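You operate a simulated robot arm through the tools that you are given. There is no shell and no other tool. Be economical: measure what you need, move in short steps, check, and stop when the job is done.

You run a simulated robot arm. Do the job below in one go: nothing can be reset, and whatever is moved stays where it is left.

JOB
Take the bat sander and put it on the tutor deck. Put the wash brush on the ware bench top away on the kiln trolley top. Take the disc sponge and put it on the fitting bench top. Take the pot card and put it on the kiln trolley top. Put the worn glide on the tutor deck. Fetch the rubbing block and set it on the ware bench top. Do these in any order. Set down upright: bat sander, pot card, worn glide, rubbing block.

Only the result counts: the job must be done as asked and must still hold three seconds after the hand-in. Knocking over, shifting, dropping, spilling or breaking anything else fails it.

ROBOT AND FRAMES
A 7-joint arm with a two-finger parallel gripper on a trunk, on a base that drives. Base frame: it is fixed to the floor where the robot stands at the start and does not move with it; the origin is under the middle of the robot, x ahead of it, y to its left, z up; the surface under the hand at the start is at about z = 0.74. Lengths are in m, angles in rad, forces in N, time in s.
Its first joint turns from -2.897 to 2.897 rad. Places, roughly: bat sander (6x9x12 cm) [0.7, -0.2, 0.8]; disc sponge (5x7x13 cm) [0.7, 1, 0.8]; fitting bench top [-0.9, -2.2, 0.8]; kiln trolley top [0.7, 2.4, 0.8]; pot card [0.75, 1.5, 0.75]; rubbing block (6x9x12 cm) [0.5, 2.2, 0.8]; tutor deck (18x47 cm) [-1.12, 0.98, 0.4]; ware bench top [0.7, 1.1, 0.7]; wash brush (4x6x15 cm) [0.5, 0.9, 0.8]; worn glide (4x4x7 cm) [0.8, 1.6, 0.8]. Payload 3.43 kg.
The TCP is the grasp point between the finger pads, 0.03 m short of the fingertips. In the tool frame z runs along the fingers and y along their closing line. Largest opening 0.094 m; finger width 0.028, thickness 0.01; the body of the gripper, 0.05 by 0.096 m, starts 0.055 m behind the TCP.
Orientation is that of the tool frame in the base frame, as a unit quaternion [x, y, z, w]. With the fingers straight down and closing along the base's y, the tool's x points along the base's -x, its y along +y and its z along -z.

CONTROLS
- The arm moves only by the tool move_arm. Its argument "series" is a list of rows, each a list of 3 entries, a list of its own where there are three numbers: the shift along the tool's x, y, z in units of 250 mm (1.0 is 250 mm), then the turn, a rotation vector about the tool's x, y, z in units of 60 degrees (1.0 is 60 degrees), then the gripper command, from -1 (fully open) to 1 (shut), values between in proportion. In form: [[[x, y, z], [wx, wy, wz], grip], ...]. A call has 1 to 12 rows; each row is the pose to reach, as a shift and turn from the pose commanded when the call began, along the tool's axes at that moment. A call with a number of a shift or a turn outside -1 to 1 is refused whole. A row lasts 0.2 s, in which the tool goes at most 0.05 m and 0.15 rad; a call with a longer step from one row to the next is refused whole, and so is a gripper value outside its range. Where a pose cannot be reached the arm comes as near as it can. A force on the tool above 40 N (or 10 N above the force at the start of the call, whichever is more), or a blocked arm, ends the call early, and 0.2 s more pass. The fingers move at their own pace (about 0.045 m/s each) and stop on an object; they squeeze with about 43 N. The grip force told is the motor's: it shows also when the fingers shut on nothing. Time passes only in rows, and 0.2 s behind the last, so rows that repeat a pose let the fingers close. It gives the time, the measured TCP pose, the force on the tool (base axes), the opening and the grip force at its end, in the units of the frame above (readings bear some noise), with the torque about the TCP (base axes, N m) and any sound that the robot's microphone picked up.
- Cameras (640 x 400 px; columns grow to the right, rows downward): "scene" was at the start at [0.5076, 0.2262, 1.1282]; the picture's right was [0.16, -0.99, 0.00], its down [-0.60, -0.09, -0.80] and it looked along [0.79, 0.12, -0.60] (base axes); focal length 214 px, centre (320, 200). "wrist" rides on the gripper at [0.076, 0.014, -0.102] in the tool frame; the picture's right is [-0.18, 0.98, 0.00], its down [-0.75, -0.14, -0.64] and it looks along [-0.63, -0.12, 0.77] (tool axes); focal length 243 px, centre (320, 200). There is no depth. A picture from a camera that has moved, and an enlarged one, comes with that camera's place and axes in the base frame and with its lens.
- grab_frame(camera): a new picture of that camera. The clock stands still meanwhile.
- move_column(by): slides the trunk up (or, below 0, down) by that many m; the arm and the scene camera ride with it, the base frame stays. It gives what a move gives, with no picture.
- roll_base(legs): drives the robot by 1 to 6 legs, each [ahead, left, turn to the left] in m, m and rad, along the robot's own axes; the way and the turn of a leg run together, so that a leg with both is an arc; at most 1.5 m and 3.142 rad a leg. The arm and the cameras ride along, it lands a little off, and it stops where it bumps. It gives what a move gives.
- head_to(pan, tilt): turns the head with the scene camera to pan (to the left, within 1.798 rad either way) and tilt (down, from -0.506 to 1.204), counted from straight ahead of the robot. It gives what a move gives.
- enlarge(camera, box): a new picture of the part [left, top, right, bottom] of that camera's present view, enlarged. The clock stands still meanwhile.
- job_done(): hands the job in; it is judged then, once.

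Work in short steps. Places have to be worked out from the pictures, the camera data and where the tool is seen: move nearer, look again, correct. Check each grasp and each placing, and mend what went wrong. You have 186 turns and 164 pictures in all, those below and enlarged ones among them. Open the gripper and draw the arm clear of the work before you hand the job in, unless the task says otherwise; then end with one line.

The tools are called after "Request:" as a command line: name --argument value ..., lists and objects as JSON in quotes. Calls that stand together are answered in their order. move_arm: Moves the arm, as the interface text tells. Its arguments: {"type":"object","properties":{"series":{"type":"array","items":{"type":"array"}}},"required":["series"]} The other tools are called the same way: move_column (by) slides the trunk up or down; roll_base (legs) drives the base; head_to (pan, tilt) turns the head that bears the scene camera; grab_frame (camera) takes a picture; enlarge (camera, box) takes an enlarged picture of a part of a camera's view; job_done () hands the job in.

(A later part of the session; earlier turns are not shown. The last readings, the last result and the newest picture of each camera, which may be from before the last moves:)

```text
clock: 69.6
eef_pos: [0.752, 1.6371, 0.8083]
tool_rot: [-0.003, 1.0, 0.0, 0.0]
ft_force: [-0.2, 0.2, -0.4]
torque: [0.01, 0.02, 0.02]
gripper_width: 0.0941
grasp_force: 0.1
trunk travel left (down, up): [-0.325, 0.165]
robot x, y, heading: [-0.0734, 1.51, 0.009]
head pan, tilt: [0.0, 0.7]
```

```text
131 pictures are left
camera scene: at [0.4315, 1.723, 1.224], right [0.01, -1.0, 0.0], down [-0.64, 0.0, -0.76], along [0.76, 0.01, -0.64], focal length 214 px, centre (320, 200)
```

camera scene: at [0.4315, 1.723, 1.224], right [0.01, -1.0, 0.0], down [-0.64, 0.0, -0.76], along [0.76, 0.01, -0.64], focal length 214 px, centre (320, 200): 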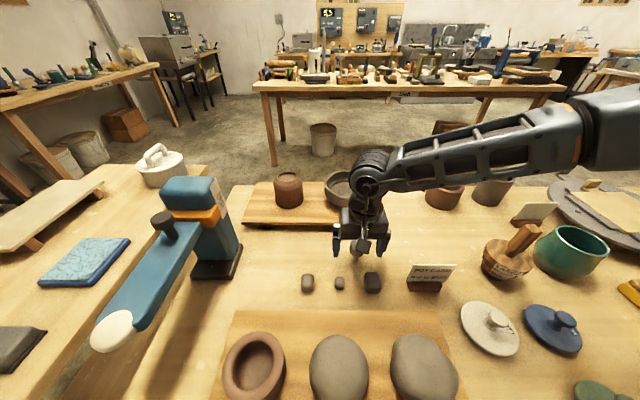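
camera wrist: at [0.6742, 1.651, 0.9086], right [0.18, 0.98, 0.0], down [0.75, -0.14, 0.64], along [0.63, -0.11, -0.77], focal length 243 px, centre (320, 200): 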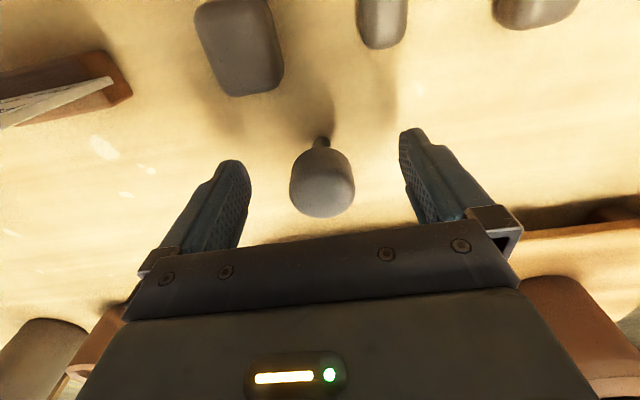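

The cap is centred on the grasp point. I close and lift.

Request:
move_arm --series '[[[0, 0, 0], [0, 0, 0], 1], [[0, 0, 0], [0, 0, 0], 1], [[0, 0, 0], [0, 0, 0], 1], [[0, 0, 0], [0, 0, 0], 1], [[0, 0, 0], [0, 0, 0], 1]]'

Request:
move_arm --series '[[[0, 0, -0.1], [0, 0, 0], 1], [[0, 0, -0.28], [0, 0, 0], 1], [[0, 0, -0.46], [0, 0, 0], 1], [[0, 0, -0.64], [0, 0, 0], 1], [[0, 0, -0.82], [0, 0, 0], 1], [[0, 0, -1.0], [0, 0, 0], 1]]'

Request:
grab_frame --camera "wrist"

Request:
enlarge --camera "scene" --box '[300, 100, 460, 220]'

```text
clock: 70.8
eef_pos: [0.7511, 1.6368, 0.8079]
tool_rot: [-0.003, 1.0, 0.001, 0.001]
ft_force: [0.1, -0.3, -0.5]
torque: [-0.06, 0.0, 0.02]
gripper_width: 0.0381
grasp_force: 43.2
trunk travel left (down, up): [-0.325, 0.165]
robot x, y, heading: [-0.0702, 1.5057, 0.004]
head pan, tilt: [0.0, 0.7]
```

```text
clock: 72.2
eef_pos: [0.7502, 1.6361, 1.0567]
tool_rot: [-0.003, 1.0, -0.001, 0.0]
ft_force: [0.7, 0.2, -1.1]
torque: [-0.01, 0.03, 0.02]
gripper_width: 0.0383
grasp_force: 42.9
trunk travel left (down, up): [-0.325, 0.165]
robot x, y, heading: [-0.0729, 1.5083, 0.007]
head pan, tilt: [0.0, 0.7]
```

```text
130 pictures are left
camera wrist: at [0.6735, 1.6508, 1.1578], right [0.18, 0.98, 0.0], down [0.76, -0.14, 0.64], along [0.63, -0.12, -0.77], focal length 243 px, centre (320, 200)
```

wrist: 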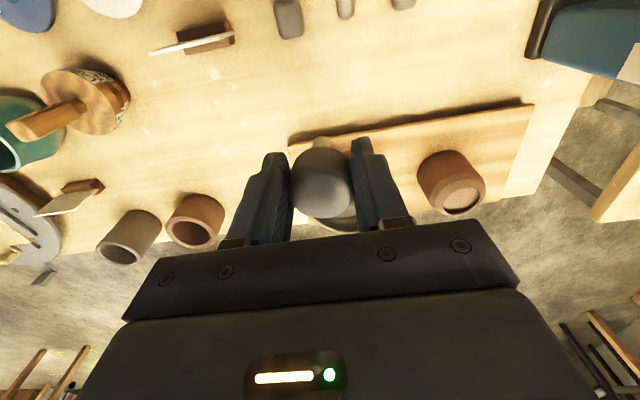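

```text
3.33 times, centred on (380, 160) of scene
camera zoom: at [0.4318, 1.7231, 1.2237], right [0.01, -1.0, 0.0], down [-0.64, 0.0, -0.76], along [0.76, 0.01, -0.64], focal length 715 px, centre (120, 333)
```

zoom: 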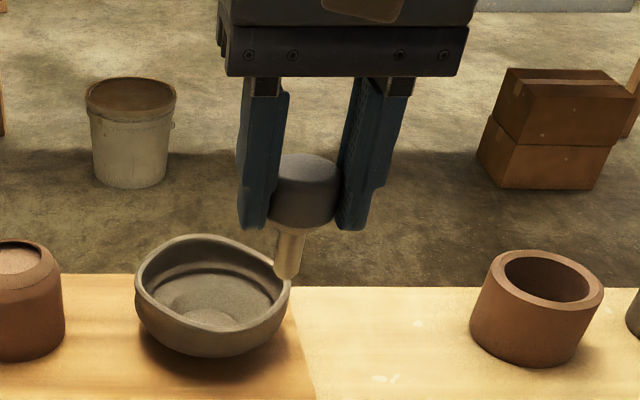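

The glide is held cleanly, its stem bottom about 0.061 below the TCP. I'll back off, turn right, and move to the tutor deck to set it near (-1.11, 0.97).

Request:
roll_base --legs '[[-0.215, 0, 0], [0, 0, -1.57], [0, 0, -1.57], [0, 0.41, 0]]'

Request:
move_column --by -0.3

Request:
head_to --pan -0.2 --tilt 0.9

Request:
grab_frame --camera "scene"

```text
clock: 83.6
eef_pos: [-1.1044, 0.9557, 1.0558]
tool_rot: [1.0, 0.007, 0.0, 0.001]
ft_force: [0.7, -0.6, 0.0]
torque: [0.01, 0.03, 0.01]
gripper_width: 0.038
grasp_force: 42.8
trunk travel left (down, up): [-0.325, 0.165]
robot x, y, heading: [-0.2823, 1.0933, -3.127]
head pan, tilt: [0.0, 0.7]
```

```text
clock: 86.6
eef_pos: [-1.1043, 0.9552, 0.756]
tool_rot: [1.0, 0.007, 0.0, -0.001]
ft_force: [-0.8, 0.5, 0.0]
torque: [0.02, -0.02, 0.0]
gripper_width: 0.038
grasp_force: 43.4
trunk travel left (down, up): [-0.025, 0.465]
robot x, y, heading: [-0.2792, 1.0907, -3.124]
head pan, tilt: [0.0, 0.7]
```

```text
clock: 87.3
eef_pos: [-1.1037, 0.9558, 0.756]
tool_rot: [1.0, 0.007, 0.0, 0.0]
ft_force: [-0.2, -0.4, 0.6]
torque: [0.01, -0.01, 0.0]
gripper_width: 0.038
grasp_force: 42.6
trunk travel left (down, up): [-0.025, 0.465]
robot x, y, heading: [-0.2801, 1.0917, -3.129]
head pan, tilt: [-0.201, 0.901]
```

```text
128 pictures are left
camera scene: at [-0.7742, 0.8825, 0.9078], right [0.18, 0.98, 0.0], down [0.77, -0.14, -0.62], along [-0.61, 0.11, -0.78], focal length 214 px, centre (320, 200)
```

scene: 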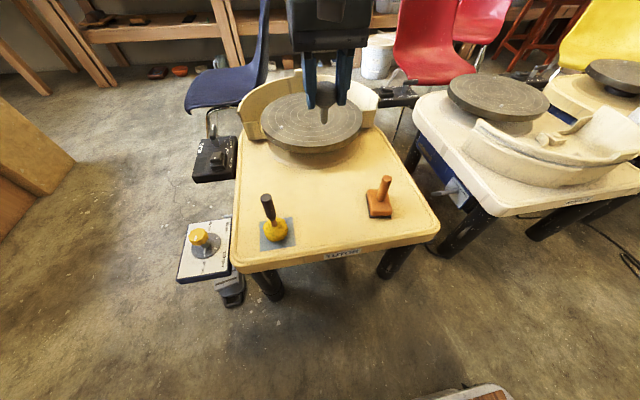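

The glide hangs over a clear spot between the yellow-handled tool and the sander. I descend.

Request:
move_arm --series '[[[0, -0.03, 0.18], [0, 0, 0], 1], [[0, -0.03, 0.36], [0, 0, 0], 1], [[0, -0.03, 0.54], [0, 0, 0], 1], [[0, -0.03, 0.72], [0, 0, 0], 1], [[0, -0.03, 0.88], [0, 0, 0], 1], [[0, -0.03, 1.0], [0, 0, 0], 1]]'

Request:
move_arm --series '[[[0, 0, 0.06], [0, 0, 0], 1], [[0, 0, 0.12], [0, 0, 0], 1]]'

Request:
enlarge --camera "scene" --box '[220, 130, 440, 280]'

```text
clock: 88.7
eef_pos: [-1.1039, 0.9641, 0.5058]
tool_rot: [1.0, 0.006, 0.0, 0.0]
ft_force: [-0.1, 1.0, 0.1]
torque: [0.02, -0.01, 0.01]
gripper_width: 0.038
grasp_force: 43.1
trunk travel left (down, up): [-0.025, 0.465]
robot x, y, heading: [-0.2822, 1.0935, -3.124]
head pan, tilt: [-0.201, 0.901]
```

```text
clock: 89.3
eef_pos: [-1.1046, 0.9631, 0.4752]
tool_rot: [1.0, 0.007, 0.0, 0.0]
ft_force: [3.2, -0.2, 12.6]
torque: [0.08, -0.13, 0.02]
gripper_width: 0.0383
grasp_force: 42.9
trunk travel left (down, up): [-0.025, 0.465]
robot x, y, heading: [-0.2829, 1.0941, -3.128]
head pan, tilt: [-0.201, 0.901]
```

```text
2.67 times, centred on (330, 205) of scene
camera zoom: at [-0.7739, 0.8826, 0.9083], right [0.18, 0.98, 0.0], down [0.77, -0.14, -0.62], along [-0.61, 0.11, -0.78], focal length 572 px, centre (293, 187)
```

zoom: 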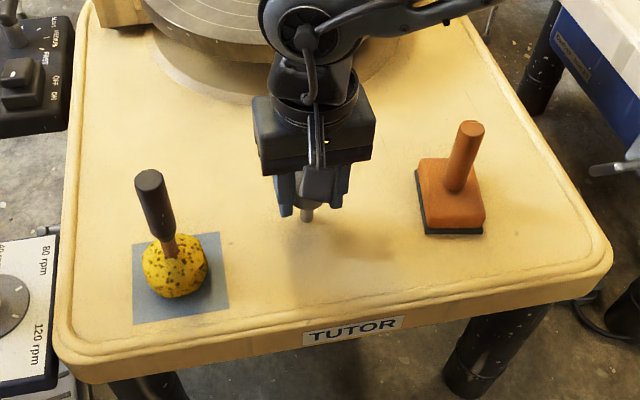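

The stem touched at TCP z 0.475 with 12 N. I ease up about 1 mm and check the force before releasing.

Request:
move_arm --series '[[[0, 0, -0.004], [0, 0, 0], 1], [[0, 0, -0.004], [0, 0, 0], 1]]'

```text
clock: 89.9
eef_pos: [-1.1053, 0.9628, 0.4768]
tool_rot: [1.0, 0.006, 0.0, 0.0]
ft_force: [-0.8, -1.4, 6.1]
torque: [-0.11, 0.11, -0.02]
gripper_width: 0.0381
grasp_force: 43.2
trunk travel left (down, up): [-0.025, 0.465]
robot x, y, heading: [-0.2807, 1.0956, -3.126]
head pan, tilt: [-0.201, 0.901]
```

The contact is light, so I release slowly and wait before lifting.

Request:
move_arm --series '[[[0, 0, -0.002], [0, 0, 0], 0.1], [[0, 0, -0.002], [0, 0, 0], -0.1], [[0, 0, -0.002], [0, 0, 0], -0.4], [[0, 0, -0.002], [0, 0, 0], -0.7], [[0, 0, -0.002], [0, 0, 0], -0.7]]'

Request:
enlarge --camera "scene" --box '[270, 160, 390, 240]'

Request:
grab_frame --camera "wrist"

```text
clock: 91.1
eef_pos: [-1.1048, 0.9638, 0.4779]
tool_rot: [1.0, 0.006, -0.001, 0.0]
ft_force: [-0.7, 0.4, -0.4]
torque: [0.01, -0.04, 0.01]
gripper_width: 0.0799
grasp_force: 0.0
trunk travel left (down, up): [-0.025, 0.465]
robot x, y, heading: [-0.2822, 1.096, -3.122]
head pan, tilt: [-0.201, 0.901]
```

```text
5.00 times, centred on (330, 200) of scene
camera zoom: at [-0.7742, 0.8826, 0.9077], right [0.18, 0.98, 0.0], down [0.77, -0.14, -0.62], along [-0.61, 0.11, -0.78], focal length 1072 px, centre (270, 200)
```

zoom: 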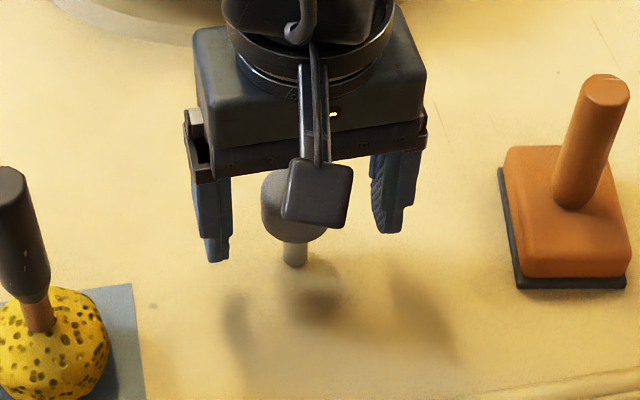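

```text
125 pictures are left
camera wrist: at [-1.0285, 0.9506, 0.5791], right [-0.17, -0.99, 0.0], down [-0.76, 0.13, 0.64], along [-0.63, 0.11, -0.77], focal length 243 px, centre (320, 200)
```

wrist: 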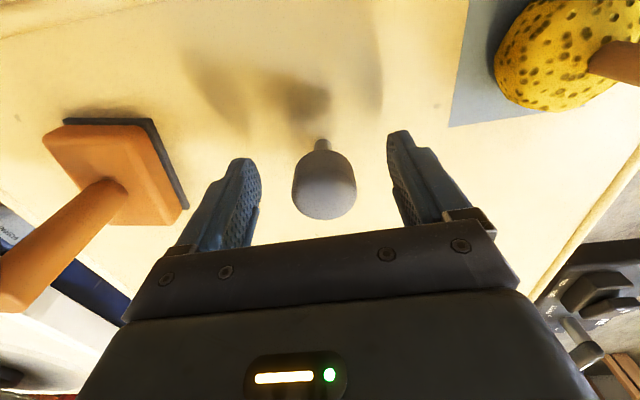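

The glide stands by itself. I lift straight up and verify.

Request:
move_arm --series '[[[0, 0, -0.08], [0, 0, 0], -0.7], [[0, 0, -0.2], [0, 0, 0], -0.7], [[0, 0, -0.36], [0, 0, 0], -0.7], [[0, 0, -0.54], [0, 0, 0], -0.7], [[0, 0, -0.72], [0, 0, 0], -0.7], [[0, 0, -0.9], [0, 0, 0], -0.7]]'

Request:
move_column --by 0.35

Request:
grab_frame --camera "scene"

```text
clock: 92.5
eef_pos: [-1.1048, 0.9642, 0.7029]
tool_rot: [1.0, 0.007, 0.0, 0.0]
ft_force: [-0.6, 0.1, 0.3]
torque: [0.01, 0.0, 0.01]
gripper_width: 0.08
grasp_force: 0.1
trunk travel left (down, up): [-0.025, 0.465]
robot x, y, heading: [-0.2821, 1.0914, -3.123]
head pan, tilt: [-0.201, 0.901]
```

```text
clock: 96.0
eef_pos: [-1.1032, 0.9641, 1.0543]
tool_rot: [1.0, 0.007, -0.001, 0.001]
ft_force: [0.5, 0.6, -0.1]
torque: [-0.01, 0.03, 0.01]
gripper_width: 0.08
grasp_force: 0.1
trunk travel left (down, up): [-0.375, 0.115]
robot x, y, heading: [-0.285, 1.0921, -3.123]
head pan, tilt: [-0.201, 0.901]
```

```text
124 pictures are left
camera scene: at [-0.7742, 0.8826, 1.2577], right [0.18, 0.98, 0.0], down [0.77, -0.14, -0.62], along [-0.61, 0.11, -0.78], focal length 214 px, centre (320, 200)
```

scene: 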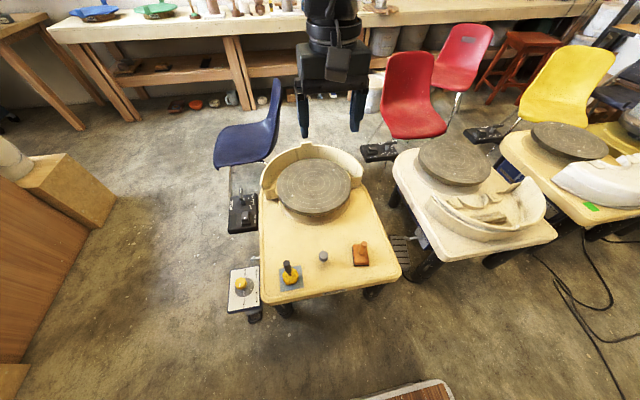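

Both items stand on the deck. Next I drive up to y about 1.9, turn to +x, and look at the kiln trolley.

Request:
move_column --by 0.1

Request:
roll_base --legs '[[0.0, -0.8, 0], [0, 0, -1.57], [0, 0, -1.58]]'

Request:
head_to --pan 0.5 --tilt 0.7

Request:
grab_frame --camera "scene"

```text
clock: 97.3
eef_pos: [-1.1047, 0.9641, 1.1519]
tool_rot: [1.0, 0.007, 0.0, 0.0]
ft_force: [0.2, 0.0, 0.2]
torque: [-0.01, -0.01, 0.02]
gripper_width: 0.0799
grasp_force: 0.0
trunk travel left (down, up): [-0.475, 0.015]
robot x, y, heading: [-0.2835, 1.0926, -3.129]
head pan, tilt: [-0.201, 0.901]
```

```text
clock: 109.2
eef_pos: [0.5317, 2.01, 1.1528]
tool_rot: [-0.006, 1.0, -0.001, -0.001]
ft_force: [0.5, 0.1, -1.0]
torque: [0.0, 0.0, 0.03]
gripper_width: 0.0798
grasp_force: 0.1
trunk travel left (down, up): [-0.475, 0.015]
robot x, y, heading: [-0.292, 1.8874, 0.013]
head pan, tilt: [-0.201, 0.901]
```

```text
clock: 110.2
eef_pos: [0.5312, 2.0098, 1.1538]
tool_rot: [-0.006, 1.0, 0.0, 0.0]
ft_force: [-0.2, 0.3, -0.2]
torque: [0.02, 0.03, 0.02]
gripper_width: 0.0798
grasp_force: 0.1
trunk travel left (down, up): [-0.475, 0.015]
robot x, y, heading: [-0.2913, 1.8863, 0.015]
head pan, tilt: [0.499, 0.7]
```

```text
123 pictures are left
camera scene: at [0.2008, 2.1442, 1.3739], right [0.49, -0.87, 0.0], down [-0.56, -0.32, -0.76], along [0.67, 0.38, -0.64], focal length 214 px, centre (320, 200)
```

scene: 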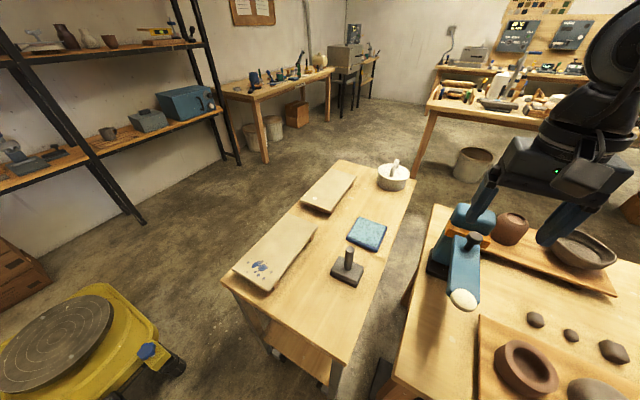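

The rubbing block is the dark T-shaped piece on the trolley at about (0.546, 2.253). I'll move it first, which frees trolley space, so I drive ahead to x about -0.06 and go above it.

Request:
roll_base --legs '[[0.23, 0, -0.01]]'

Request:
grab_frame --camera "scene"

Request:
grab_frame --camera "wrist"

```text
clock: 112.0
eef_pos: [0.7607, 2.0044, 1.1522]
tool_rot: [0.0, 1.0, 0.0, 0.0]
ft_force: [-0.1, -0.6, -0.3]
torque: [-0.03, 0.0, -0.04]
gripper_width: 0.08
grasp_force: 0.0
trunk travel left (down, up): [-0.475, 0.015]
robot x, y, heading: [-0.0658, 1.882, 0.003]
head pan, tilt: [0.499, 0.7]
```

```text
122 pictures are left
camera scene: at [0.4316, 2.1405, 1.374], right [0.48, -0.88, 0.0], down [-0.56, -0.31, -0.77], along [0.67, 0.37, -0.64], focal length 214 px, centre (320, 200)
```

scene: 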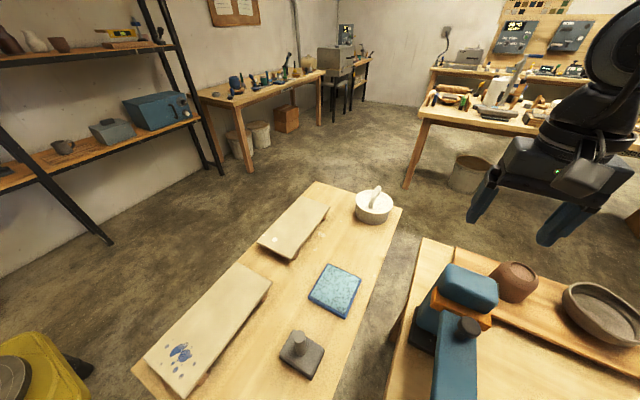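

```text
121 pictures are left
camera wrist: at [0.6836, 2.0183, 1.2547], right [0.18, 0.98, 0.0], down [0.75, -0.14, 0.64], along [0.63, -0.12, -0.77], focal length 243 px, centre (320, 200)
```

wrist: 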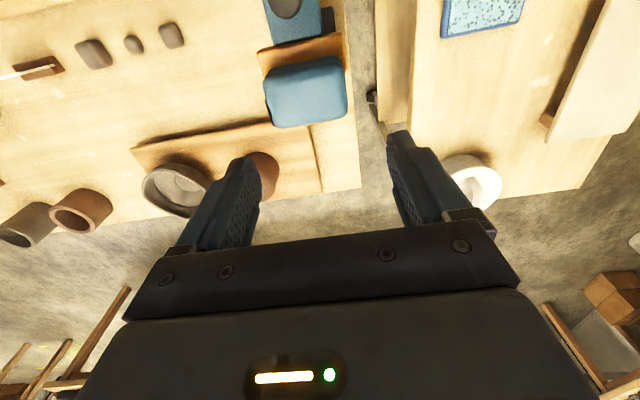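

The handle top triangulates to (0.543, 2.253, 0.885). I move above it at z 1.05.

Request:
move_arm --series '[[[0.108, 0.124, 0], [0, 0, 0], -1], [[0.216, 0.248, 0], [0, 0, 0], -1], [[0.324, 0.372, 0], [0, 0, 0], -1], [[0.432, 0.496, 0], [0, 0, 0], -1], [[0.54, 0.62, 0], [0, 0, 0], -1], [[0.648, 0.744, 0.05], [0, 0, 0], -1], [[0.756, 0.868, 0.1], [0, 0, 0], -1], [[0.868, 0.99, 0.15], [0, 0, 0], -1], [[0.868, 0.99, 0.32], [0, 0, 0], -1], [[0.868, 0.99, 0.45], [0, 0, 0], -1]]'

Request:
grab_frame --camera "wrist"

Request:
enlarge --camera "scene" --box '[220, 290, 400, 400]'

```text
clock: 114.2
eef_pos: [0.543, 2.2508, 1.038]
tool_rot: [-0.001, 1.0, 0.0, 0.0]
ft_force: [0.4, 0.1, 0.5]
torque: [-0.03, 0.03, 0.01]
gripper_width: 0.094
grasp_force: 0.1
trunk travel left (down, up): [-0.475, 0.015]
robot x, y, heading: [-0.0632, 1.884, 0.003]
head pan, tilt: [0.499, 0.7]
```

```text
120 pictures are left
camera wrist: at [0.4663, 2.2659, 1.1408], right [0.18, 0.98, 0.0], down [0.75, -0.14, 0.64], along [0.63, -0.12, -0.77], focal length 243 px, centre (320, 200)
```

wrist: 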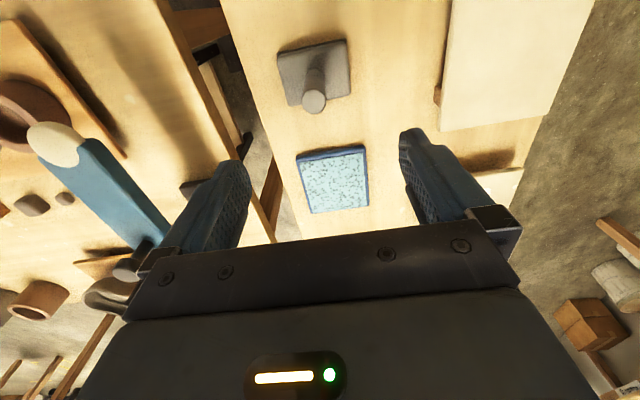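

```text
3.56 times, centred on (310, 345) of scene
camera zoom: at [0.4316, 2.1407, 1.374], right [0.48, -0.88, 0.0], down [-0.56, -0.31, -0.76], along [0.67, 0.37, -0.64], focal length 763 px, centre (356, -316)
```

zoom: 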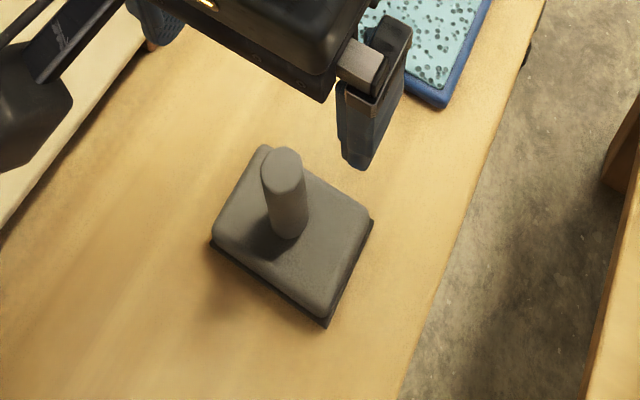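

The handle is at about (0.545, 2.248). I descend to grip it at z 0.855.

Request:
move_arm --series '[[[-0.008, -0.012, 0.18], [0, 0, 0], -1], [[-0.008, -0.012, 0.36], [0, 0, 0], -1], [[-0.008, -0.012, 0.52], [0, 0, 0], -1], [[-0.008, -0.012, 0.65], [0, 0, 0], -1], [[-0.008, -0.012, 0.732], [0, 0, 0], -1]]'

Request:
grab_frame --camera "wrist"

Request:
enlarge --camera "scene" --box '[220, 290, 400, 400]'

```text
clock: 115.4
eef_pos: [0.5454, 2.2476, 0.8585]
tool_rot: [0.0, 1.0, 0.001, -0.001]
ft_force: [-2.3, -7.5, 24.3]
torque: [0.32, 0.03, 0.07]
gripper_width: 0.0941
grasp_force: 0.1
trunk travel left (down, up): [-0.475, 0.015]
robot x, y, heading: [-0.0639, 1.884, 0.005]
head pan, tilt: [0.499, 0.7]
```

```text
118 pictures are left
camera wrist: at [0.4688, 2.2623, 0.9611], right [0.18, 0.98, 0.0], down [0.75, -0.14, 0.64], along [0.63, -0.12, -0.77], focal length 243 px, centre (320, 200)
```

wrist: 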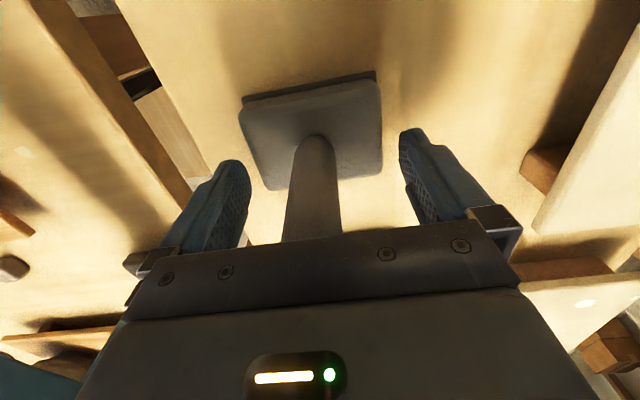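

```text
3.56 times, centred on (310, 345) of scene
camera zoom: at [0.4313, 2.14, 1.3748], right [0.48, -0.88, 0.0], down [-0.56, -0.31, -0.77], along [0.67, 0.37, -0.64], focal length 763 px, centre (356, -316)
```

zoom: 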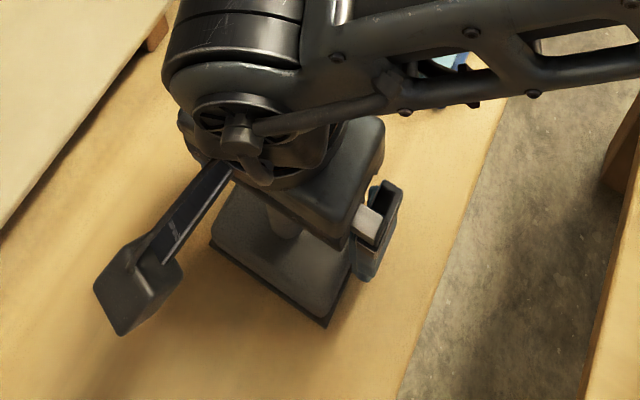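

There's 24 N upward, most likely the handle top meeting the palm. I raise 10 mm, check the force, then close.

Request:
move_arm --series '[[[0, 0, -0.02], [0, 0, 0], -1], [[0, 0, -0.04], [0, 0, 0], -1]]'

Request:
move_arm --series '[[[0, 0, 0], [0, 0, 0], 1], [[0, 0, 0], [0, 0, 0], 1], [[0, 0, 0], [0, 0, 0], 1], [[0, 0, 0], [0, 0, 0], 1], [[0, 0, 0], [0, 0, 0], 1]]'

Request:
grab_frame --camera "wrist"

```text
clock: 116.0
eef_pos: [0.5453, 2.2487, 0.8669]
tool_rot: [0.0, 1.0, 0.0, 0.0]
ft_force: [-0.1, -0.5, 0.6]
torque: [-0.03, 0.02, -0.02]
gripper_width: 0.094
grasp_force: 0.1
trunk travel left (down, up): [-0.475, 0.015]
robot x, y, heading: [-0.0675, 1.8825, 0.0]
head pan, tilt: [0.499, 0.7]
```

```text
clock: 117.2
eef_pos: [0.546, 2.2491, 0.8671]
tool_rot: [0.0, 1.0, 0.0, 0.0]
ft_force: [0.3, 0.0, 1.1]
torque: [0.04, -0.06, 0.01]
gripper_width: 0.0267
grasp_force: 35.5
trunk travel left (down, up): [-0.475, 0.015]
robot x, y, heading: [-0.0614, 1.8898, 0.004]
head pan, tilt: [0.499, 0.7]
```

```text
116 pictures are left
camera wrist: at [0.469, 2.2629, 0.9692], right [0.18, 0.98, 0.0], down [0.75, -0.14, 0.64], along [0.63, -0.12, -0.77], focal length 243 px, centre (320, 200)
```

wrist: 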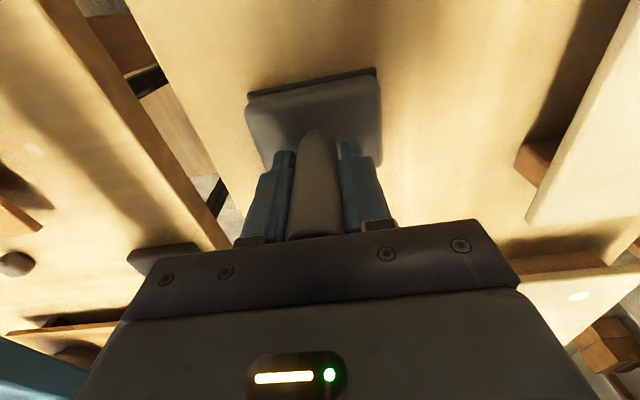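

Gripped at 26.7 mm. I lift well up, to clear the blue tool.

Request:
move_arm --series '[[[0, 0, -0.1], [0, 0, 0], 1], [[0, 0, -0.28], [0, 0, 0], 1], [[0, 0, -0.46], [0, 0, 0], 1], [[0, 0, -0.64], [0, 0, 0], 1], [[0, 0, -0.82], [0, 0, 0], 1], [[0, 0, -1.0], [0, 0, 0], 1]]'

Request:
move_arm --series '[[[0, 0, -0.18], [0, 0, 0], 1], [[0, 0, -0.3], [0, 0, 0], 1]]'

Request:
head_to --pan 0.0 --tilt 0.7

Request:
grab_frame --camera "scene"

Request:
grab_frame --camera "wrist"

```text
clock: 118.6
eef_pos: [0.5459, 2.2462, 1.1166]
tool_rot: [0.0, 1.0, -0.002, 0.0]
ft_force: [0.1, 0.1, -2.2]
torque: [0.01, 0.0, 0.02]
gripper_width: 0.0261
grasp_force: 43.1
trunk travel left (down, up): [-0.475, 0.015]
robot x, y, heading: [-0.0658, 1.8855, 0.003]
head pan, tilt: [0.499, 0.7]
```

```text
clock: 119.2
eef_pos: [0.5453, 2.248, 1.1923]
tool_rot: [0.0, 1.0, 0.0, 0.001]
ft_force: [1.0, 0.4, -1.3]
torque: [0.01, -0.03, 0.0]
gripper_width: 0.026
grasp_force: 43.1
trunk travel left (down, up): [-0.475, 0.015]
robot x, y, heading: [-0.0648, 1.8877, 0.003]
head pan, tilt: [0.499, 0.7]
```

```text
clock: 120.1
eef_pos: [0.5462, 2.2468, 1.1901]
tool_rot: [0.0, 1.0, 0.0, 0.0]
ft_force: [-0.3, -0.3, -2.1]
torque: [-0.01, 0.0, -0.02]
gripper_width: 0.026
grasp_force: 42.9
trunk travel left (down, up): [-0.475, 0.015]
robot x, y, heading: [-0.0633, 1.8853, 0.001]
head pan, tilt: [0.0, 0.7]
```

```text
115 pictures are left
camera scene: at [0.4424, 2.1, 1.3739], right [0.0, -1.0, 0.0], down [-0.64, 0.0, -0.76], along [0.76, 0.0, -0.64], focal length 214 px, centre (320, 200)
```

scene: 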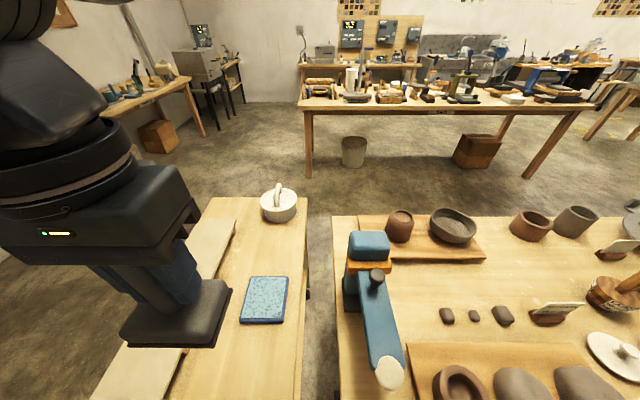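

```text
114 pictures are left
camera wrist: at [0.4689, 2.2623, 1.2934], right [0.18, 0.98, 0.0], down [0.75, -0.14, 0.64], along [0.63, -0.12, -0.77], focal length 243 px, centre (320, 200)
```

wrist: 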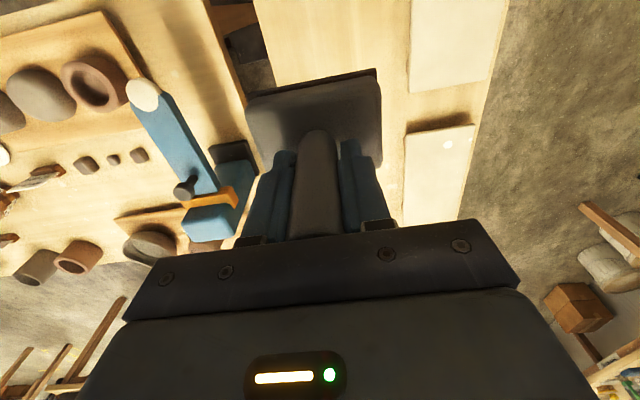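

I'll place it at (0.785, 1.72), a clear spot between the pebbles, the board and the blue tool. First I carry it over at height.

Request:
move_arm --series '[[[-0.08, -0.17, 0], [0, 0, 0], 1], [[-0.16, -0.34, 0], [0, 0, 0], 1], [[-0.24, -0.51, 0], [0, 0, 0], 1], [[-0.32, -0.68, 0], [0, 0, 0], 1], [[-0.4, -0.85, 0], [0, 0, 0], 1], [[-0.47, -1.0, 0], [0, 0, 0], 1]]'

Request:
move_arm --series '[[[-0.08, -0.17, 0], [0, 0, 0], 1], [[-0.16, -0.34, 0], [0, 0, 0], 1], [[-0.24, -0.51, 0], [0, 0, 0], 1], [[-0.32, -0.68, 0], [0, 0, 0], 1], [[-0.4, -0.85, 0], [0, 0, 0], 1], [[-0.47, -1.0, 0], [0, 0, 0], 1], [[-0.487, -1.0, 0.1], [0, 0, 0], 1], [[-0.487, -1.0, 0.28], [0, 0, 0], 1]]'

Request:
grab_frame --camera "scene"

Request:
grab_frame --camera "wrist"

```text
clock: 121.5
eef_pos: [0.6641, 1.9984, 1.192]
tool_rot: [-0.001, 1.0, 0.0, 0.001]
ft_force: [0.2, 0.7, -1.4]
torque: [-0.05, -0.01, -0.01]
gripper_width: 0.0262
grasp_force: 42.6
trunk travel left (down, up): [-0.475, 0.015]
robot x, y, heading: [-0.0669, 1.8846, -0.0]
head pan, tilt: [0.0, 0.7]
```

```text
clock: 123.3
eef_pos: [0.7855, 1.7489, 1.1222]
tool_rot: [0.0, 1.0, 0.0, 0.0]
ft_force: [-0.2, -0.4, -1.9]
torque: [0.01, -0.02, 0.02]
gripper_width: 0.0256
grasp_force: 42.9
trunk travel left (down, up): [-0.475, 0.015]
robot x, y, heading: [-0.0632, 1.8861, -0.001]
head pan, tilt: [0.0, 0.7]
```

```text
113 pictures are left
camera scene: at [0.4422, 2.0997, 1.3741], right [0.0, -1.0, 0.0], down [-0.64, 0.0, -0.77], along [0.77, 0.0, -0.64], focal length 214 px, centre (320, 200)
```

scene: 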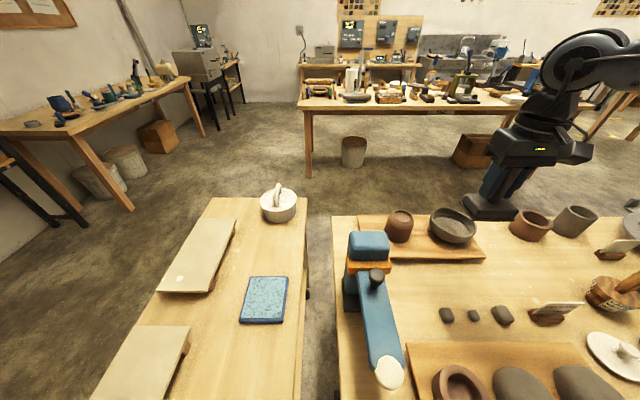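

```text
112 pictures are left
camera wrist: at [0.7086, 1.7636, 1.224], right [0.18, 0.98, 0.0], down [0.75, -0.14, 0.64], along [0.63, -0.12, -0.77], focal length 243 px, centre (320, 200)
```

wrist: 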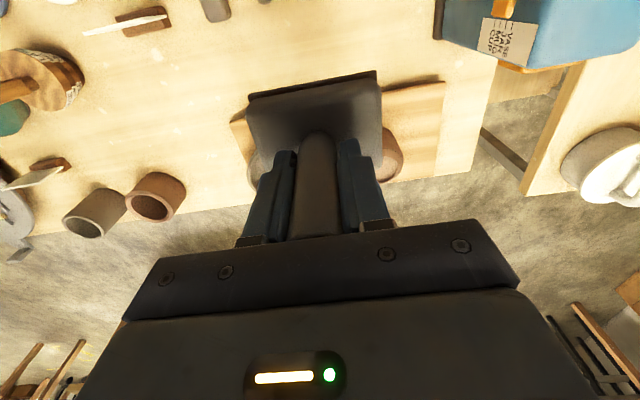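

The position looks good: x 0.785, y about 1.74. I descend toward the bench.

Request:
move_arm --series '[[[0, -0.04, 0.18], [0, 0, 0], 1], [[0, -0.04, 0.36], [0, 0, 0], 1], [[0, -0.04, 0.54], [0, 0, 0], 1], [[0, -0.04, 0.72], [0, 0, 0], 1], [[0, -0.04, 0.88], [0, 0, 0], 1]]'

Request:
grab_frame --camera "scene"

```text
clock: 124.5
eef_pos: [0.7839, 1.7375, 0.9022]
tool_rot: [0.0, 1.0, 0.0, 0.0]
ft_force: [-0.1, 0.1, -2.4]
torque: [-0.01, -0.03, -0.01]
gripper_width: 0.0255
grasp_force: 42.9
trunk travel left (down, up): [-0.475, 0.015]
robot x, y, heading: [-0.0626, 1.8845, 0.005]
head pan, tilt: [0.0, 0.7]
```

```text
111 pictures are left
camera scene: at [0.4422, 2.0997, 1.374], right [0.0, -1.0, 0.0], down [-0.64, 0.0, -0.76], along [0.76, 0.0, -0.64], focal length 214 px, centre (320, 200)
```

scene: 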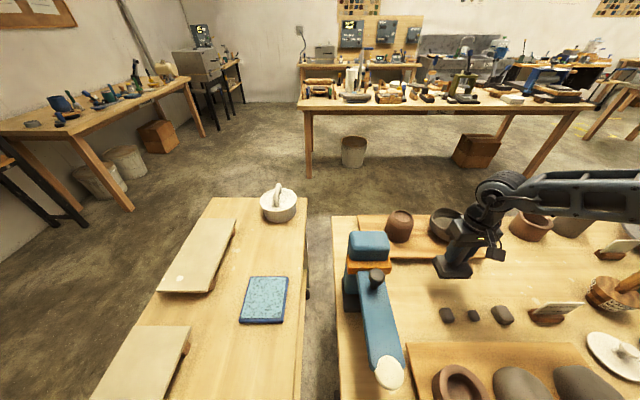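

About 5 cm to go; I descend in small steps.

Request:
move_arm --series '[[[0, 0, 0.05], [0, 0, 0], 1], [[0, 0, 0.1], [0, 0, 0], 1], [[0, 0, 0.13], [0, 0, 0], 1]]'

Request:
move_arm --series '[[[0, 0, 0.015], [0, 0, 0], 1], [[0, 0, 0.03], [0, 0, 0], 1]]'

Request:
enlarge --camera "scene" --box '[400, 200, 540, 300]'

```text
clock: 125.3
eef_pos: [0.7842, 1.7379, 0.8696]
tool_rot: [0.0, 1.0, 0.0, 0.0]
ft_force: [-0.8, -0.1, -1.6]
torque: [-0.03, 0.01, -0.02]
gripper_width: 0.0253
grasp_force: 42.7
trunk travel left (down, up): [-0.475, 0.015]
robot x, y, heading: [-0.0649, 1.8862, 0.004]
head pan, tilt: [0.0, 0.7]
```

```text
clock: 125.9
eef_pos: [0.7845, 1.7377, 0.8617]
tool_rot: [0.0, 1.0, 0.0, 0.0]
ft_force: [-0.7, 0.3, -2.6]
torque: [0.01, 0.02, -0.01]
gripper_width: 0.0251
grasp_force: 42.6
trunk travel left (down, up): [-0.475, 0.015]
robot x, y, heading: [-0.0661, 1.8886, -0.0]
head pan, tilt: [0.0, 0.7]
```

```text
4.00 times, centred on (470, 250) of scene
camera zoom: at [0.4424, 2.0998, 1.3739], right [0.0, -1.0, 0.0], down [-0.64, 0.0, -0.76], along [0.76, 0.0, -0.64], focal length 858 px, centre (-280, 0)
```

zoom: 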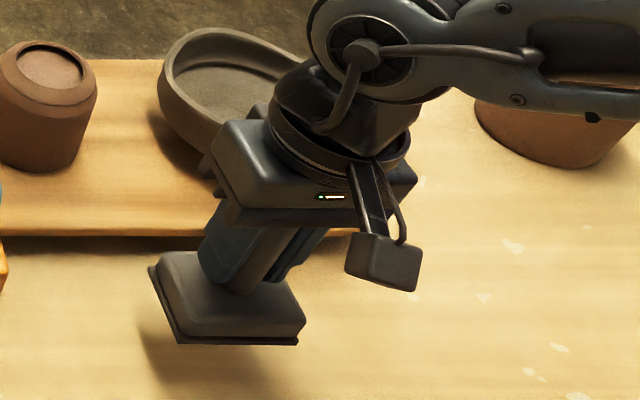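

Still free. I continue in 4 mm steps.

Request:
move_arm --series '[[[0, 0, 0.015], [0, 0, 0], 1], [[0, 0, 0.03], [0, 0, 0], 1]]'

Request:
move_arm --series '[[[0, 0, 0.012], [0, 0, 0], 1], [[0, 0, 0.02], [0, 0, 0], 1]]'

Request:
move_arm --series '[[[0, 0, 0.012], [0, 0, 0], 1], [[0, 0, 0.02], [0, 0, 0], 1]]'

Request:
enlarge --camera "scene" --box '[400, 200, 540, 300]'

```text
clock: 126.5
eef_pos: [0.7851, 1.7398, 0.8548]
tool_rot: [0.0, 1.0, -0.001, 0.0]
ft_force: [0.5, 0.4, -1.9]
torque: [-0.01, -0.01, 0.01]
gripper_width: 0.0248
grasp_force: 42.9
trunk travel left (down, up): [-0.475, 0.015]
robot x, y, heading: [-0.0651, 1.8852, 0.004]
head pan, tilt: [0.0, 0.7]
```

```text
clock: 127.1
eef_pos: [0.7849, 1.7375, 0.8492]
tool_rot: [0.0, 1.0, 0.0, 0.0]
ft_force: [-1.0, 0.5, -1.9]
torque: [0.0, 0.03, 0.01]
gripper_width: 0.0249
grasp_force: 42.5
trunk travel left (down, up): [-0.475, 0.015]
robot x, y, heading: [-0.0671, 1.8871, 0.009]
head pan, tilt: [0.0, 0.7]
```

```text
clock: 127.7
eef_pos: [0.7858, 1.7381, 0.8454]
tool_rot: [0.0, 1.0, 0.0, 0.0]
ft_force: [0.4, 0.2, -1.5]
torque: [-0.02, -0.03, 0.02]
gripper_width: 0.0249
grasp_force: 43.6
trunk travel left (down, up): [-0.475, 0.015]
robot x, y, heading: [-0.0609, 1.8871, 0.004]
head pan, tilt: [0.0, 0.7]
```

```text
4.00 times, centred on (470, 250) of scene
camera zoom: at [0.4424, 2.0998, 1.3739], right [0.0, -1.0, 0.0], down [-0.64, 0.0, -0.76], along [0.76, 0.0, -0.64], focal length 858 px, centre (-280, 0)
```

zoom: 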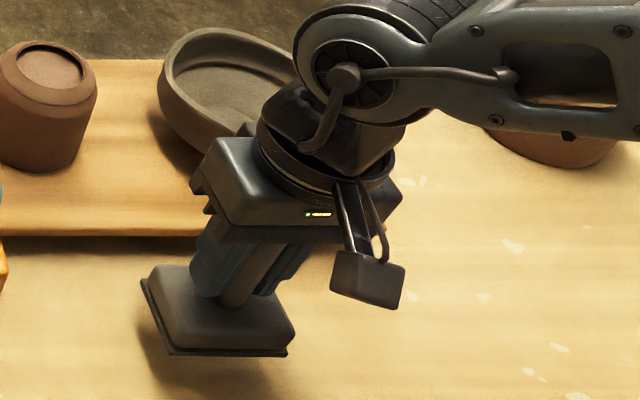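

Still about 1 cm of gap by the shadow. I continue.

Request:
move_arm --series '[[[0, 0, 0.012], [0, 0, 0], 1], [[0, 0, 0.024], [0, 0, 0], 1]]'

Request:
move_arm --series '[[[0, 0, 0.01], [0, 0, 0], 1], [[0, 0, 0.016], [0, 0, 0], 1]]'

Request:
move_arm --series '[[[0, 0, 0.01], [0, 0, 0], 1], [[0, 0, 0.016], [0, 0, 0], 1]]'

Request:
enlarge --camera "scene" --box '[400, 200, 540, 300]'

```text
clock: 128.3
eef_pos: [0.785, 1.739, 0.8388]
tool_rot: [0.0, 1.0, -0.001, -0.001]
ft_force: [0.4, -0.3, -1.9]
torque: [-0.01, -0.04, 0.03]
gripper_width: 0.0248
grasp_force: 43.3
trunk travel left (down, up): [-0.475, 0.015]
robot x, y, heading: [-0.0635, 1.8837, 0.003]
head pan, tilt: [0.0, 0.7]
```

```text
clock: 128.9
eef_pos: [0.7857, 1.738, 0.834]
tool_rot: [0.0, 1.0, 0.0, -0.001]
ft_force: [0.8, -0.1, -1.0]
torque: [0.01, -0.01, -0.03]
gripper_width: 0.0245
grasp_force: 42.3
trunk travel left (down, up): [-0.475, 0.015]
robot x, y, heading: [-0.0657, 1.8877, 0.004]
head pan, tilt: [0.0, 0.7]
```

```text
clock: 129.5
eef_pos: [0.7844, 1.738, 0.8304]
tool_rot: [0.001, 1.0, 0.0, 0.0]
ft_force: [-0.2, 0.0, -1.8]
torque: [0.01, -0.01, -0.02]
gripper_width: 0.0242
grasp_force: 42.8
trunk travel left (down, up): [-0.475, 0.015]
robot x, y, heading: [-0.0622, 1.8861, 0.007]
head pan, tilt: [0.0, 0.7]
```

```text
4.00 times, centred on (470, 250) of scene
camera zoom: at [0.4424, 2.0998, 1.3739], right [0.0, -1.0, 0.0], down [-0.64, 0.0, -0.76], along [0.76, 0.0, -0.64], focal length 858 px, centre (-280, 0)
```

zoom: 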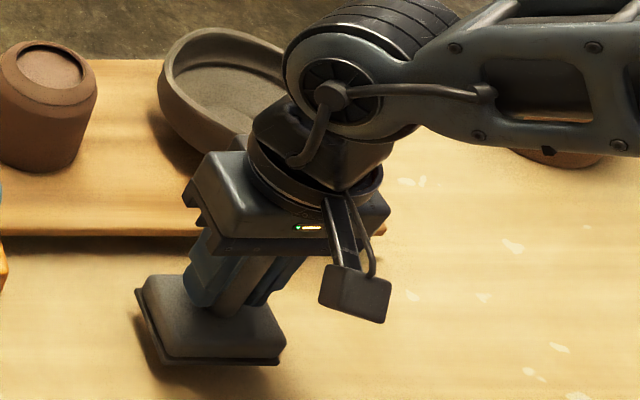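

The grip width creeps down, which may be a slight slip, so I go down without pausing until contact.

Request:
move_arm --series '[[[0, 0, 0.012], [0, 0, 0], 1], [[0, 0, 0.024], [0, 0, 0], 1]]'

Request:
move_arm --series '[[[0, 0, 0.01], [0, 0, 0], 1], [[0, 0, 0.016], [0, 0, 0], 1]]'

Request:
enlarge --camera "scene" --box '[400, 200, 540, 300]'

```text
clock: 130.1
eef_pos: [0.7854, 1.7396, 0.8244]
tool_rot: [0.0, 1.0, 0.0, 0.0]
ft_force: [-0.9, 0.6, -1.2]
torque: [-0.02, -0.02, 0.01]
gripper_width: 0.0242
grasp_force: 43.2
trunk travel left (down, up): [-0.475, 0.015]
robot x, y, heading: [-0.0637, 1.8855, 0.007]
head pan, tilt: [0.0, 0.7]
```

```text
clock: 130.7
eef_pos: [0.7858, 1.7379, 0.8207]
tool_rot: [0.001, 1.0, 0.0, 0.0]
ft_force: [0.6, 0.4, -1.3]
torque: [0.05, 0.0, -0.03]
gripper_width: 0.0243
grasp_force: 42.4
trunk travel left (down, up): [-0.475, 0.015]
robot x, y, heading: [-0.062, 1.885, 0.005]
head pan, tilt: [0.0, 0.7]
```

```text
4.00 times, centred on (470, 250) of scene
camera zoom: at [0.4424, 2.0998, 1.3739], right [0.0, -1.0, 0.0], down [-0.64, 0.0, -0.76], along [0.76, 0.0, -0.64], focal length 858 px, centre (-280, 0)
```

zoom: 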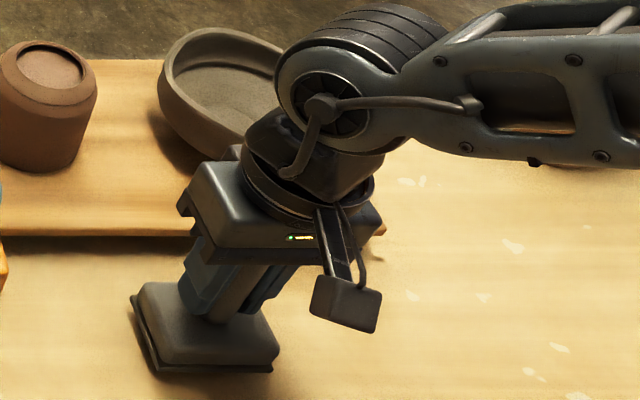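

Request:
move_arm --series '[[[0, 0, 0.012], [0, 0, 0], 1], [[0, 0, 0.02], [0, 0, 0], 1]]'

Request:
move_arm --series '[[[0, 0, 0.01], [0, 0, 0], 1], [[0, 0, 0.016], [0, 0, 0], 1]]'

Request:
enlarge --camera "scene" --box '[400, 200, 540, 300]'

```text
clock: 131.3
eef_pos: [0.7846, 1.7376, 0.8157]
tool_rot: [0.0, 1.0, 0.001, 0.0]
ft_force: [0.4, 0.5, -2.2]
torque: [0.0, 0.0, 0.01]
gripper_width: 0.0238
grasp_force: 42.5
trunk travel left (down, up): [-0.475, 0.015]
robot x, y, heading: [-0.0649, 1.8828, 0.002]
head pan, tilt: [0.0, 0.7]
```

```text
clock: 131.9
eef_pos: [0.7853, 1.7382, 0.8112]
tool_rot: [0.0, 1.0, -0.001, -0.001]
ft_force: [0.3, -0.9, -1.9]
torque: [-0.04, 0.01, 0.02]
gripper_width: 0.0236
grasp_force: 43.1
trunk travel left (down, up): [-0.475, 0.015]
robot x, y, heading: [-0.0633, 1.8861, 0.006]
head pan, tilt: [0.0, 0.7]
```

```text
4.00 times, centred on (470, 250) of scene
camera zoom: at [0.4424, 2.0998, 1.3739], right [0.0, -1.0, 0.0], down [-0.64, 0.0, -0.76], along [0.76, 0.0, -0.64], focal length 858 px, centre (-280, 0)
```

zoom: 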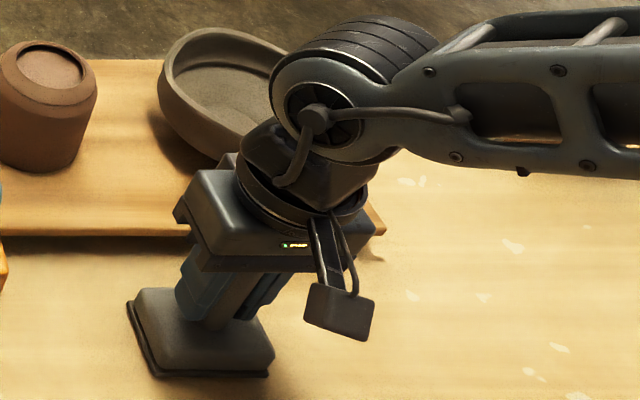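

Request:
move_arm --series '[[[0, 0, 0.012], [0, 0, 0], 1], [[0, 0, 0.02], [0, 0, 0], 1]]'

Request:
move_arm --series '[[[0, 0, 0.01], [0, 0, 0], 1], [[0, 0, 0.016], [0, 0, 0], 1]]'

Request:
enlarge --camera "scene" --box '[400, 200, 540, 300]'

```text
clock: 132.5
eef_pos: [0.7861, 1.7392, 0.8078]
tool_rot: [0.0, 1.0, 0.0, 0.0]
ft_force: [-3.6, 0.3, 5.4]
torque: [0.0, 0.0, -0.03]
gripper_width: 0.0239
grasp_force: 42.7
trunk travel left (down, up): [-0.475, 0.015]
robot x, y, heading: [-0.0658, 1.8892, 0.004]
head pan, tilt: [0.0, 0.7]
```

```text
clock: 133.0
eef_pos: [0.7848, 1.7378, 0.8069]
tool_rot: [0.0, 1.0, 0.001, 0.001]
ft_force: [-14.9, 1.7, 27.1]
torque: [0.07, 0.23, -0.01]
gripper_width: 0.0238
grasp_force: 42.4
trunk travel left (down, up): [-0.475, 0.015]
robot x, y, heading: [-0.065, 1.8885, 0.004]
head pan, tilt: [0.0, 0.7]
stopped in row 2: the force on the tool passed its limit at 44 N (the readings are from after the stop); the commanded pose is now the measured one
```

```text
4.00 times, centred on (470, 250) of scene
camera zoom: at [0.4409, 2.1001, 1.3745], right [0.0, -1.0, 0.0], down [-0.64, 0.0, -0.77], along [0.77, 0.0, -0.64], focal length 858 px, centre (-280, 0)
```

zoom: 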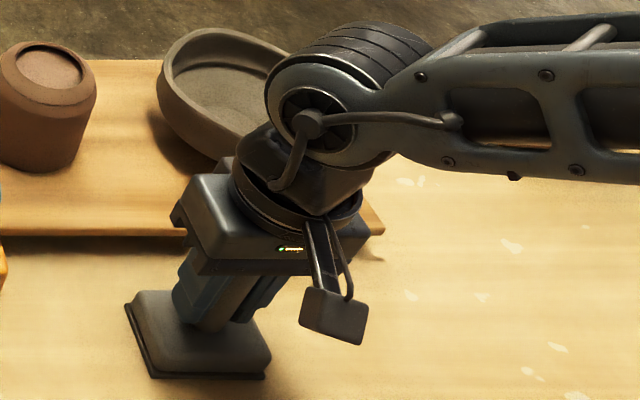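

Contact. I ease off 1.5 mm and release.

Request:
move_arm --series '[[[0, 0, -0.006], [0, 0, 0], 1], [[0, 0, -0.006], [0, 0, 0], 0.2], [[0, 0, -0.006], [0, 0, 0], -0.4], [[0, 0, -0.006], [0, 0, 0], -1], [[0, 0, -0.006], [0, 0, 0], -1], [[0, 0, -0.006], [0, 0, 0], -1]]'

Request:
move_arm --series '[[[0, 0, -0.08], [0, 0, 0], -1], [[0, 0, -0.2], [0, 0, 0], -1], [[0, 0, -0.38], [0, 0, 0], -1], [[0, 0, -0.56], [0, 0, 0], -1], [[0, 0, -0.74], [0, 0, 0], -1], [[0, 0, -0.92], [0, 0, 0], -1]]'

Request:
grab_frame --camera "scene"

Request:
grab_frame --camera "wrist"

```text
clock: 134.4
eef_pos: [0.7871, 1.7381, 0.807]
tool_rot: [0.0, 1.0, 0.0, 0.0]
ft_force: [0.1, 0.2, -0.2]
torque: [0.01, -0.01, 0.0]
gripper_width: 0.0942
grasp_force: 0.0
trunk travel left (down, up): [-0.475, 0.015]
robot x, y, heading: [-0.0685, 1.8902, 0.007]
head pan, tilt: [0.0, 0.7]
```

```text
clock: 135.8
eef_pos: [0.7873, 1.7401, 1.0374]
tool_rot: [0.0, 1.0, 0.0, 0.0]
ft_force: [-0.3, 0.1, -0.4]
torque: [0.04, 0.0, 0.04]
gripper_width: 0.0941
grasp_force: 0.0
trunk travel left (down, up): [-0.475, 0.015]
robot x, y, heading: [-0.0638, 1.8813, 0.005]
head pan, tilt: [0.0, 0.7]
```

```text
104 pictures are left
camera scene: at [0.4424, 2.0999, 1.3737], right [0.0, -1.0, 0.0], down [-0.64, 0.0, -0.76], along [0.76, 0.0, -0.64], focal length 214 px, centre (320, 200)
```

scene: 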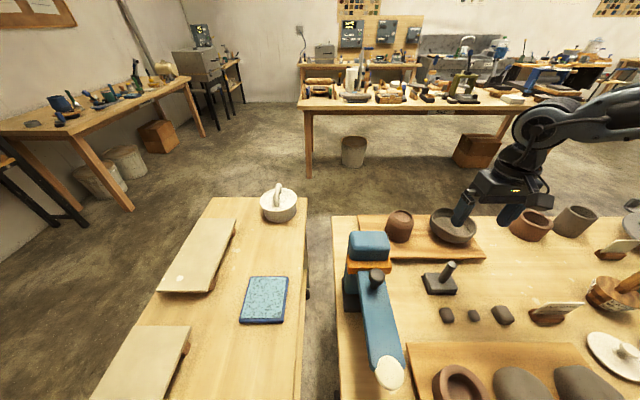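

```text
103 pictures are left
camera wrist: at [0.7092, 1.7539, 1.1387], right [0.18, 0.98, 0.0], down [0.75, -0.14, 0.64], along [0.63, -0.12, -0.77], focal length 243 px, centre (320, 200)
```

wrist: 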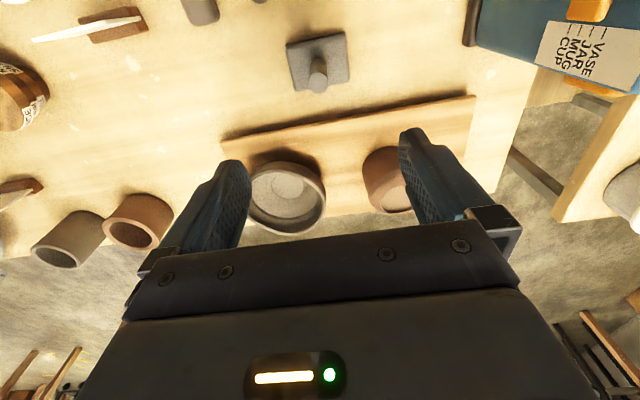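

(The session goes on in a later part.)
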